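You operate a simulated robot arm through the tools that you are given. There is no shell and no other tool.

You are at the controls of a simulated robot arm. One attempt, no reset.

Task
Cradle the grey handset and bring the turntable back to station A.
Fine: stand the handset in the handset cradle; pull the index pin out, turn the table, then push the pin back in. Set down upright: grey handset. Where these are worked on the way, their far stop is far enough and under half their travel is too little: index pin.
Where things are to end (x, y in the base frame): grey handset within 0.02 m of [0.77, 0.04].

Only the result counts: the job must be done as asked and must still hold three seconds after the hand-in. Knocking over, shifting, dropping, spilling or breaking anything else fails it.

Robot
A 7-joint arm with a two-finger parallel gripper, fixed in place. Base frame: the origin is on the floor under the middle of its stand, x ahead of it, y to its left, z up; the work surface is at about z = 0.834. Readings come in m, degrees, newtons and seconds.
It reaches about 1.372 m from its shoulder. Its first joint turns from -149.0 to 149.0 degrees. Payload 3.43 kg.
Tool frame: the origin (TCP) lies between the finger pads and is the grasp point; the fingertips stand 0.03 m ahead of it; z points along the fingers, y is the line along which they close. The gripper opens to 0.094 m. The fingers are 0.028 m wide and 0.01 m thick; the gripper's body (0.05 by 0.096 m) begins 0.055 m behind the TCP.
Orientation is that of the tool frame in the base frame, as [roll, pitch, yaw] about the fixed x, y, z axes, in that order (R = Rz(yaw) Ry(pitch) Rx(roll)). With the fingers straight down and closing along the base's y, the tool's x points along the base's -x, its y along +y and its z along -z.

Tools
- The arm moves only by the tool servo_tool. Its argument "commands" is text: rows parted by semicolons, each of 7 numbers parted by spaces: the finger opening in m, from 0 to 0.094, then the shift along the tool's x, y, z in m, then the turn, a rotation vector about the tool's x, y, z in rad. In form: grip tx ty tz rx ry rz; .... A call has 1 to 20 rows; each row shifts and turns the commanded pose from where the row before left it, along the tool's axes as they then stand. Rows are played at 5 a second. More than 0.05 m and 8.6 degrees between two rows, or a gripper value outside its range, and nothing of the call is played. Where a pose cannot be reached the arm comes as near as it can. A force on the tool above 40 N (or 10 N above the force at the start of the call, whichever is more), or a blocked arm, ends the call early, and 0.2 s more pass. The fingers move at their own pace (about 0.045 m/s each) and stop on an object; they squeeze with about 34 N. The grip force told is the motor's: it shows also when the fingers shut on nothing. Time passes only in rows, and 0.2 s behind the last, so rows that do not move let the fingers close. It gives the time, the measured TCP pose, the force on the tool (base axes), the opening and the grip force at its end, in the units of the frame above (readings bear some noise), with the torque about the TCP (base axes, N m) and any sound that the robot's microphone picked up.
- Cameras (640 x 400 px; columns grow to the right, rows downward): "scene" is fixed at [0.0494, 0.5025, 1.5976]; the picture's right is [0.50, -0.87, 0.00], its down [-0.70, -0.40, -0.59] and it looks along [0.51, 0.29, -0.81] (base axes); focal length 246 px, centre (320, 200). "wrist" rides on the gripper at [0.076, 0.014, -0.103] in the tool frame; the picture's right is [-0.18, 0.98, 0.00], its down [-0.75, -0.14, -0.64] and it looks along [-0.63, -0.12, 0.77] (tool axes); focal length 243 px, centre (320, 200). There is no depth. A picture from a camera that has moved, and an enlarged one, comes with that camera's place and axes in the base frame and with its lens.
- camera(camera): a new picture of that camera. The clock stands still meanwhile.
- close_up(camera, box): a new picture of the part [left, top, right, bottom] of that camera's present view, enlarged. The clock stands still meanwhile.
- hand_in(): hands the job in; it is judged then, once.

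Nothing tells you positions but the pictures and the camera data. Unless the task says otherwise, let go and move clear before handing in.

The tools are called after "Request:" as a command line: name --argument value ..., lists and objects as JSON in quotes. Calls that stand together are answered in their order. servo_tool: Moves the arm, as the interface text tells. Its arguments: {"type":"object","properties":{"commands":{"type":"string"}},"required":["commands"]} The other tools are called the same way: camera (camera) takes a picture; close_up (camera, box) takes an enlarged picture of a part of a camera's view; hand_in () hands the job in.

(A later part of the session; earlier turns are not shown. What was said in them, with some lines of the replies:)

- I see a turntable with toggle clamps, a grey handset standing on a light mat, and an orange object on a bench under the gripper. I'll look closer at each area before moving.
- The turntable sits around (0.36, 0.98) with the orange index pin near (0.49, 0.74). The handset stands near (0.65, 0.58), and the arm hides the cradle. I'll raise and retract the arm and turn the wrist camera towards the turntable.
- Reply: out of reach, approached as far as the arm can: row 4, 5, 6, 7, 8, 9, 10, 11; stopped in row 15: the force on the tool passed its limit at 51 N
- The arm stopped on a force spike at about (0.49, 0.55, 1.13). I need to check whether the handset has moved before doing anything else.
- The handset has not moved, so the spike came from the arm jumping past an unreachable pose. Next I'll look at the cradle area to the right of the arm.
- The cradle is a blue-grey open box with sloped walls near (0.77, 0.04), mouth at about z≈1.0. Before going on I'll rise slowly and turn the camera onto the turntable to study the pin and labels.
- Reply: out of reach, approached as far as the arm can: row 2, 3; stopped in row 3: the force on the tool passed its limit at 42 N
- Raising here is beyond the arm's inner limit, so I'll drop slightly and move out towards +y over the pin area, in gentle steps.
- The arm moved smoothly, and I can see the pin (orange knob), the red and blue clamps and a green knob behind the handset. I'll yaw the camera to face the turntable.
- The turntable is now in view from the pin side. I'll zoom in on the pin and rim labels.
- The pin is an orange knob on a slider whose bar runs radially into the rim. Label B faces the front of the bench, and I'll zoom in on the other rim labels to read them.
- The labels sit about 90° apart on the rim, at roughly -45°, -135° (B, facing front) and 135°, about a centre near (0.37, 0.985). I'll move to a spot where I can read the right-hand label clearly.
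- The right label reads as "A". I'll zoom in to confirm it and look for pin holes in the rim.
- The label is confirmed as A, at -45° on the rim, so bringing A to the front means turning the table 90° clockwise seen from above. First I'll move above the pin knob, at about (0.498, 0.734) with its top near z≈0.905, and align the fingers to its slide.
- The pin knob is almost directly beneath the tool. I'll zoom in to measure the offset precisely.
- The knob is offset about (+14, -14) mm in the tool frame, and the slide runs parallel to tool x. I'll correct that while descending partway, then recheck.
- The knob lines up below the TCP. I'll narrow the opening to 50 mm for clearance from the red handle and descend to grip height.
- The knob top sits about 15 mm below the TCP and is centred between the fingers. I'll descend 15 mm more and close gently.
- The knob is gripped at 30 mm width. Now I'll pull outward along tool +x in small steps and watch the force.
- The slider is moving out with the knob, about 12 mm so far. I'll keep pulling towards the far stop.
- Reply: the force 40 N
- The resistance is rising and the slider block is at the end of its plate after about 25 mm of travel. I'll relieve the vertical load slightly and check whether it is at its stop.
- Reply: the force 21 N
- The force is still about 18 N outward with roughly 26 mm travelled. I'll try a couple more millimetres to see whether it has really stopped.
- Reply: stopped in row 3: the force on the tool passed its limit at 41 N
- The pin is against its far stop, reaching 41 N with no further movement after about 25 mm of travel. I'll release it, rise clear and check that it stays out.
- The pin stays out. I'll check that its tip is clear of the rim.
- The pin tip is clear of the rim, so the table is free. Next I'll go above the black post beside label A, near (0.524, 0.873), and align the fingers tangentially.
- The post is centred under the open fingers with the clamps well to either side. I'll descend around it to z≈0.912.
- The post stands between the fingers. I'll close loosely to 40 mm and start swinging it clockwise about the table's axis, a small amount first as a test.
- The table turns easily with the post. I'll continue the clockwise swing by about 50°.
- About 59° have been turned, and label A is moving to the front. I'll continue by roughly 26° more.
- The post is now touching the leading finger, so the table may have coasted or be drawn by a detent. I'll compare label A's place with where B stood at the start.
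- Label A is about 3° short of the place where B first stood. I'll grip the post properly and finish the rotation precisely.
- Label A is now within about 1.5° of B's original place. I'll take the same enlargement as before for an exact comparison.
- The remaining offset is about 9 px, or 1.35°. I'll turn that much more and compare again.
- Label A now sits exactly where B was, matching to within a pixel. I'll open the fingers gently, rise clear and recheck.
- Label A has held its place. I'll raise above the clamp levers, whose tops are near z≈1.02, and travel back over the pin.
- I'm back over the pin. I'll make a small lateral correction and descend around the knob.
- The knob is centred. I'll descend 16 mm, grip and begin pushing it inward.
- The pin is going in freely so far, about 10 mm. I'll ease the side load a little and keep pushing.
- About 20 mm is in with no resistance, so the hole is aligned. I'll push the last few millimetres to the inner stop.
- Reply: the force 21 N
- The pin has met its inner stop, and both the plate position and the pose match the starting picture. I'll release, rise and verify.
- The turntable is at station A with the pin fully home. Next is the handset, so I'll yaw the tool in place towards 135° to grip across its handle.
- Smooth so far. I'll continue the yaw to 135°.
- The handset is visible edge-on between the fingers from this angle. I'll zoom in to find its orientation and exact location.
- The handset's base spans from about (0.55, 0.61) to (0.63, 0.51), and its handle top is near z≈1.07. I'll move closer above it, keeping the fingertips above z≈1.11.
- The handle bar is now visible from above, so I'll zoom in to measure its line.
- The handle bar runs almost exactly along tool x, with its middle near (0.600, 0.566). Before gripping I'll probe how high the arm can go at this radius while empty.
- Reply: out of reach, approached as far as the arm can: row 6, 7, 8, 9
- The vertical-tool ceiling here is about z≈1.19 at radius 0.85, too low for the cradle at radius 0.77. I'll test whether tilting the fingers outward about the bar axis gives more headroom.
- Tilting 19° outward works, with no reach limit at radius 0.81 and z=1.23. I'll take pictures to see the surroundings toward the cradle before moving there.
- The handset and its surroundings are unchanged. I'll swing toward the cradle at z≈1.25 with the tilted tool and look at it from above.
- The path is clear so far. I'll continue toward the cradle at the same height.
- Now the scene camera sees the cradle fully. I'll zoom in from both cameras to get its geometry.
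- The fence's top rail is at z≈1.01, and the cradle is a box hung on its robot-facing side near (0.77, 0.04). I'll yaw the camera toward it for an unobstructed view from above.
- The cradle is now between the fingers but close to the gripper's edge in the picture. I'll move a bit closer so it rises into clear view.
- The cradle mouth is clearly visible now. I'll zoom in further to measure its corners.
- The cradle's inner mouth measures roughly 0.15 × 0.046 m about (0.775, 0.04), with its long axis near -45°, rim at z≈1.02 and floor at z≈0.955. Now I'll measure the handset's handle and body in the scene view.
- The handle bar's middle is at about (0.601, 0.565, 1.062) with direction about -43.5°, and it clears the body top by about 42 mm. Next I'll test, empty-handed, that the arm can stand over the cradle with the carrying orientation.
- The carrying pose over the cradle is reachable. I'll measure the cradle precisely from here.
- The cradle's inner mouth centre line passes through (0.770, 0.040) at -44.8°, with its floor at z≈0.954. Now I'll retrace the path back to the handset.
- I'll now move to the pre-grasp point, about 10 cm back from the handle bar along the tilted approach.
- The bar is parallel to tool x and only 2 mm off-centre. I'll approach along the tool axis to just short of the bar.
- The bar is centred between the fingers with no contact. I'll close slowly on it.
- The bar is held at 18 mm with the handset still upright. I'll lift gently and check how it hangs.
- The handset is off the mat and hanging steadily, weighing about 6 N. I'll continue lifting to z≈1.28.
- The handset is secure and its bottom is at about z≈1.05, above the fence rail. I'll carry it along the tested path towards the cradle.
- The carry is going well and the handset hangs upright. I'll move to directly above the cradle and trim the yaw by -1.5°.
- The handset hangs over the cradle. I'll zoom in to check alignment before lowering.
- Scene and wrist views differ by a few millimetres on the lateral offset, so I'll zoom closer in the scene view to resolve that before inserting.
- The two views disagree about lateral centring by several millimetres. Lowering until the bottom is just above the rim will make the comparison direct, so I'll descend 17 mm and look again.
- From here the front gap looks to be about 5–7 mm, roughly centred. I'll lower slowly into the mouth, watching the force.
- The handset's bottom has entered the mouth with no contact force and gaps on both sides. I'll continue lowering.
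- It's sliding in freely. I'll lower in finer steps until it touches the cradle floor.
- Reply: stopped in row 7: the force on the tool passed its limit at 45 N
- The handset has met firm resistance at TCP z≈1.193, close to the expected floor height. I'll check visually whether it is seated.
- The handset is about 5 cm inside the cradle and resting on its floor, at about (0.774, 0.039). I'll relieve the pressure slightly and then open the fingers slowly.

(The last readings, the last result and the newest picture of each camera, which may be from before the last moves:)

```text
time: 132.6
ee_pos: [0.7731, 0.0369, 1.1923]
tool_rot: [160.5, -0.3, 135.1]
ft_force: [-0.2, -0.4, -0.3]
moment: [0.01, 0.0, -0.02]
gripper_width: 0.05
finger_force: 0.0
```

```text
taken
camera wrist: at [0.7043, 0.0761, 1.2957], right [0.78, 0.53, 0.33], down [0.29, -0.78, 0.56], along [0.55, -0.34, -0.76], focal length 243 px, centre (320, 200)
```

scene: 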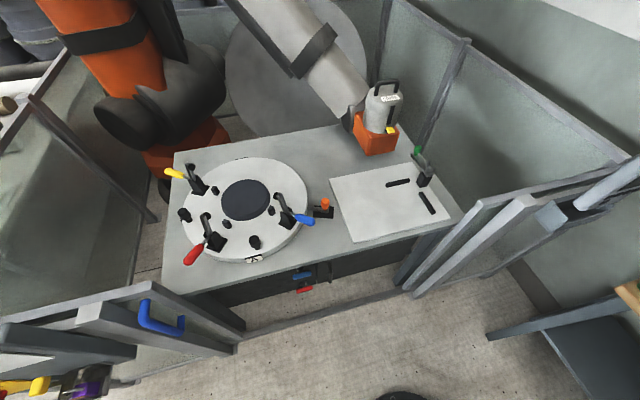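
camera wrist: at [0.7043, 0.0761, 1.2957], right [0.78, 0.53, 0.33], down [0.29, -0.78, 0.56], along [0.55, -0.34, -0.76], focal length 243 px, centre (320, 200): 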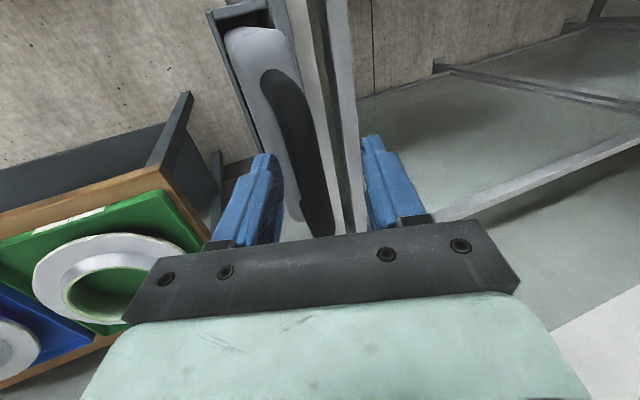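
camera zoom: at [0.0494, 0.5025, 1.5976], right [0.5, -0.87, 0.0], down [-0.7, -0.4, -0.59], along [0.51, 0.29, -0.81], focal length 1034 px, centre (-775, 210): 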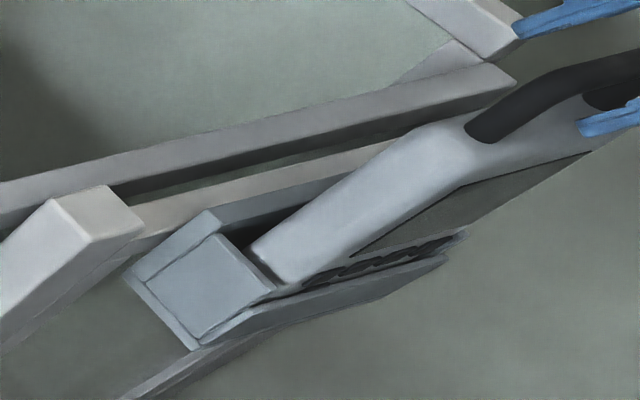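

Released: the handset now stands by itself but seems to lean slightly toward the front wall. I'll zoom in to judge the lean before retreating.

Request:
close_up --camera "wrist" --box '[190, 0, 400, 240]'

Request:
close_up --camera "scene" --box '[540, 140, 640, 225]'

```text
1.67 times, centred on (295, 120) of wrist
camera zoom: at [0.7043, 0.0761, 1.2957], right [0.78, 0.53, 0.33], down [0.29, -0.78, 0.56], along [0.55, -0.34, -0.76], focal length 404 px, centre (362, 333)
```

zoom: 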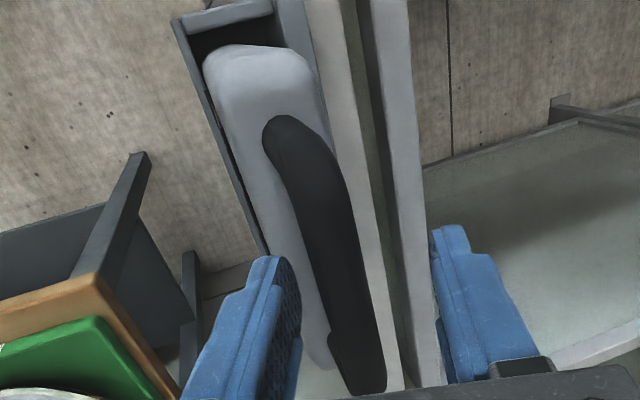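

```text
4.71 times, centred on (590, 182) of scene
camera zoom: at [0.0494, 0.5025, 1.5976], right [0.5, -0.87, 0.0], down [-0.7, -0.4, -0.59], along [0.51, 0.29, -0.81], focal length 1156 px, centre (-951, 282)
```

zoom: 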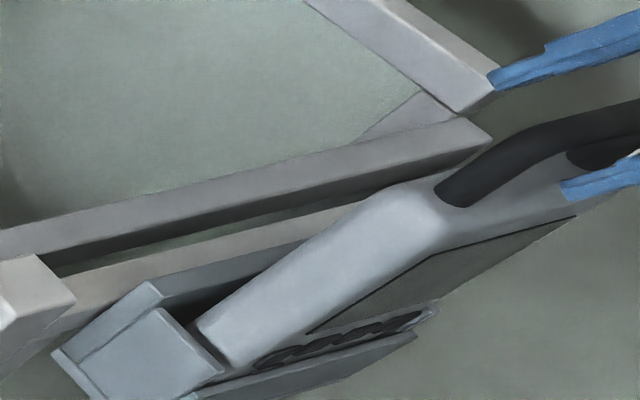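

The handle has only shifted about 6 mm, and the handset's edge is within about 1° of vertical, so it is standing upright. I'll retreat along the tool axis.

Request:
servo_tool --commands "0.05 0 -0.003 0 0 0 0;0.05 0 -0.003 0 0 0 0;0.05 0 0 -0.004 0 0 0;0.05 0 0 -0.008 0 0 0;0.05 0 0 -0.012 0 0 0;0.05 0 0 -0.014 0 0 0;0.05 0 0 -0.014 0 0 0;0.05 0 0 -0.014 0 0 0;0.05 0 0 -0.014 0 0 0;0.05 0 0 -0.01 0 0 0;0.05 0 0 -0.006 0 0 0;0.05 0 0 0 0 0 0"

Request:
camera --camera "wrist"

Request:
camera --camera "scene"

Request:
close_up --camera "scene" --box '[520, 120, 640, 245]'

```text
time: 135.2
ee_pos: [0.7478, 0.0093, 1.2808]
tool_rot: [160.5, -0.2, 135.2]
ft_force: [0.5, 1.2, -0.4]
moment: [-0.01, 0.01, 0.02]
gripper_width: 0.0499
finger_force: 0.1
```

```text
taken
camera wrist: at [0.6785, 0.0488, 1.3837], right [0.78, 0.53, 0.33], down [0.29, -0.78, 0.56], along [0.55, -0.34, -0.76], focal length 243 px, centre (320, 200)
```

wrist: 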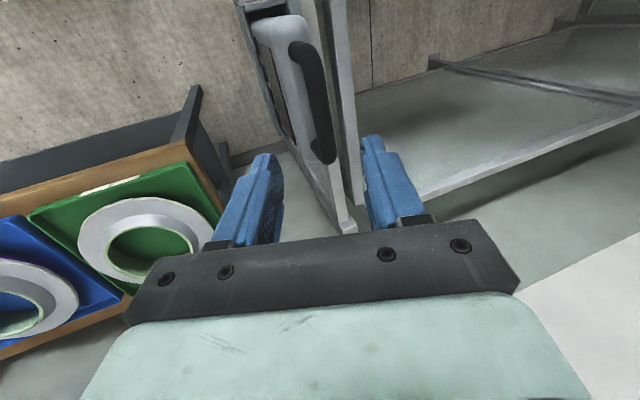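

```text
taken
```

scene: 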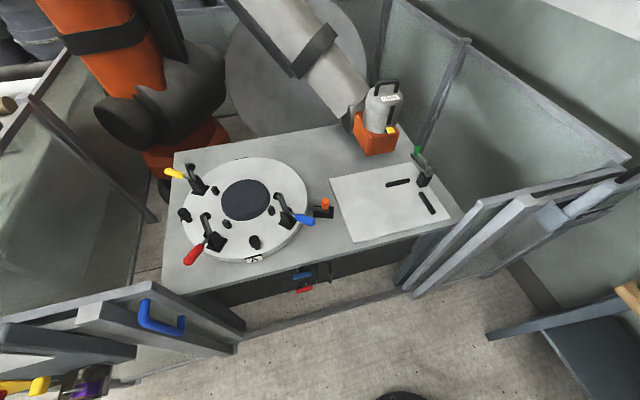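

```text
3.20 times, centred on (580, 182) of scene
camera zoom: at [0.0494, 0.5025, 1.5976], right [0.5, -0.87, 0.0], down [-0.7, -0.4, -0.59], along [0.51, 0.29, -0.81], focal length 786 px, centre (-512, 256)
```

zoom: 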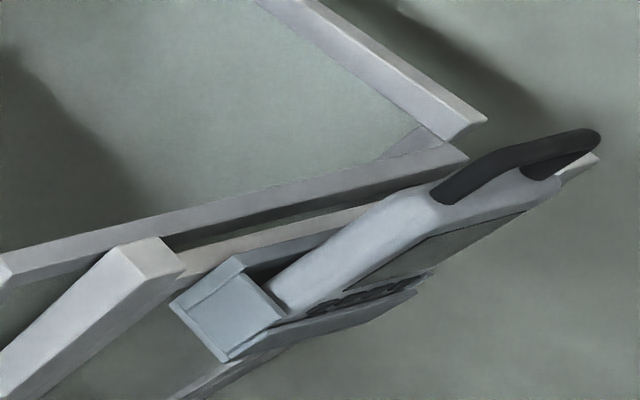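

The arm is clear and the handset stands in the cradle. I'll zoom from the wrist to check how it is seated.

Request:
close_up --camera "wrist" --box '[220, 0, 380, 180]'

```text
2.22 times, centred on (300, 90) of wrist
camera zoom: at [0.6785, 0.0488, 1.3837], right [0.78, 0.53, 0.33], down [0.29, -0.78, 0.56], along [0.55, -0.34, -0.76], focal length 539 px, centre (364, 444)
```

zoom: 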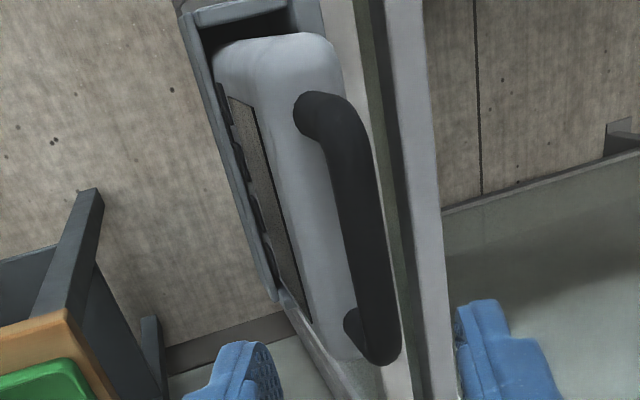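

The handset now looks vertical, with its screen edge aligned to the vertical within about 1°, and is centred at about (0.766, 0.037). I'll move the arm well clear and do a final check.

Request:
servo_tool --commands "0.05 0 0.0033 -0.0094 0 0 0;0.05 0.004 0.0034 0.001 0 0 0;0.05 0.008 0.0067 0.0021 0 0 0;0.05 0.0112 0.0094 0.003 0 0 0;0.05 0.0112 0.0094 0.003 0 0 0;0.05 0.0112 0.0094 0.003 0 0 0;0.05 0.0112 0.0094 0.003 0 0 0;0.05 0.0112 0.0094 0.003 0 0 0;0.05 0.0112 0.0094 0.003 0 0 0;0.05 0.0112 0.0094 0.003 0 0 0;0.05 0.0112 0.0094 0.003 0 0 0;0.05 0.0112 0.0094 0.003 0 0 0;0.05 0.0112 0.0094 0.003 0 0 0;0.05 0.0112 0.0094 0.003 0 0 0;0.05 0.0112 0.0094 0.003 0 0 0;0.05 0.008 0.0067 0.0021 0 0 0;0.05 0.004 0.0034 0.001 0 0 0;0.05 0 0 0 0 0 0"

Request:
camera --camera "wrist"

Request:
camera --camera "scene"

Request:
close_up --camera "scene" --box '[520, 140, 640, 245]'

Request:
close_up --camera "scene" --box '[250, 190, 340, 270]'

```text
time: 139.0
ee_pos: [0.7322, 0.2202, 1.298]
tool_rot: [160.5, -0.2, 135.1]
ft_force: [-0.2, 0.4, -0.4]
moment: [0.01, 0.04, -0.02]
gripper_width: 0.0498
finger_force: 0.0
```

```text
taken
camera wrist: at [0.6638, 0.2603, 1.3998], right [0.78, 0.53, 0.33], down [0.29, -0.78, 0.56], along [0.55, -0.34, -0.76], focal length 243 px, centre (320, 200)
```

wrist: 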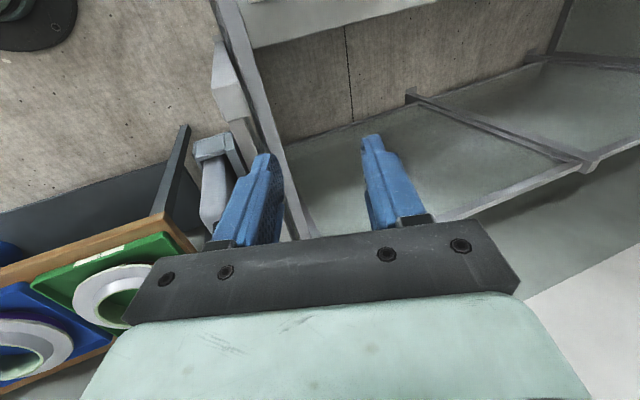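

```text
taken
```

scene: 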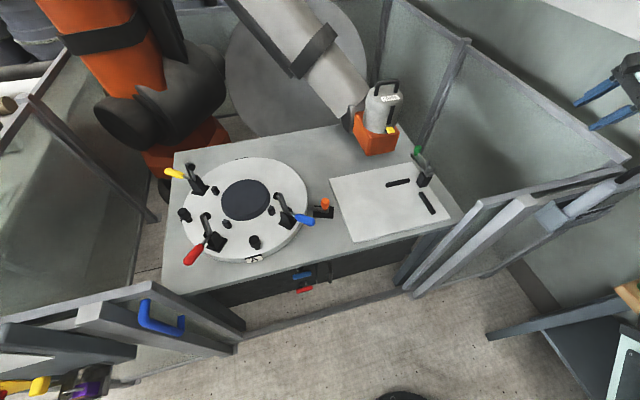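

```text
3.81 times, centred on (580, 192) of scene
camera zoom: at [0.0494, 0.5025, 1.5976], right [0.5, -0.87, 0.0], down [-0.7, -0.4, -0.59], along [0.51, 0.29, -0.81], focal length 935 px, centre (-670, 229)
```

zoom: 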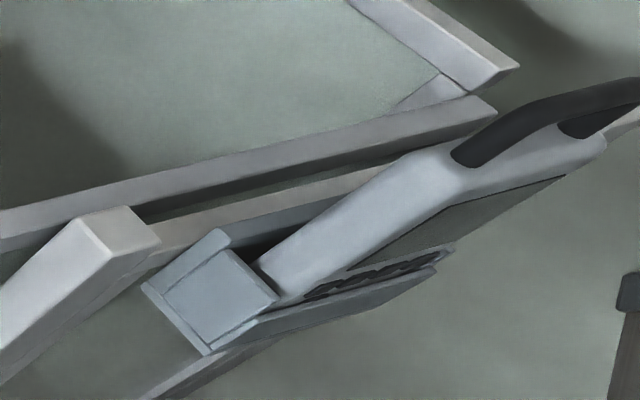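

```text
5.00 times, centred on (295, 230) of scene
camera zoom: at [0.0494, 0.5025, 1.5976], right [0.5, -0.87, 0.0], down [-0.7, -0.4, -0.59], along [0.51, 0.29, -0.81], focal length 1228 px, centre (445, 50)
```

zoom: 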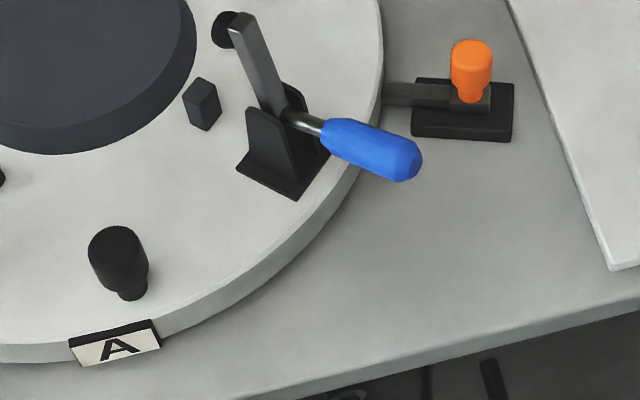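

Label A sits at the front where B was, and the pin is home. The handset stands upright in its cradle near (0.766, 0.037), and the arm is clear with nothing else disturbed. I'm handing in.

Request:
hand_in

```text
The job is handed in.
```

The handset is standing in its cradle and the turntable is back at station A with the index pin pushed fully in. I've handed the job in, but no verdict came back, so the figures below come from the camera views and readings.

- **Turntable:** I pulled the pin to its far stop (about 25 mm), turned the table 90° clockwise and pushed the pin back to its inner stop. Label A now sits exactly where label B was at the start. I took "station A" to mean label A facing the front of the bench, because B faced the front when I began.
- **Handset:** It rests on the cradle floor at about (0.766, 0.037), roughly 5 mm from the target. It settled against the front wall of the cradle and looks vertical to within a degree or two.
- **Everything else:** The clamps, the orange box and cover, and the items on the mat look undisturbed. The arm is let go and clear of the handset.

Early on, the arm stopped twice on force spikes of 51 N and 42 N when it ran into its reach limits. I checked after the first one and the handset had not moved.
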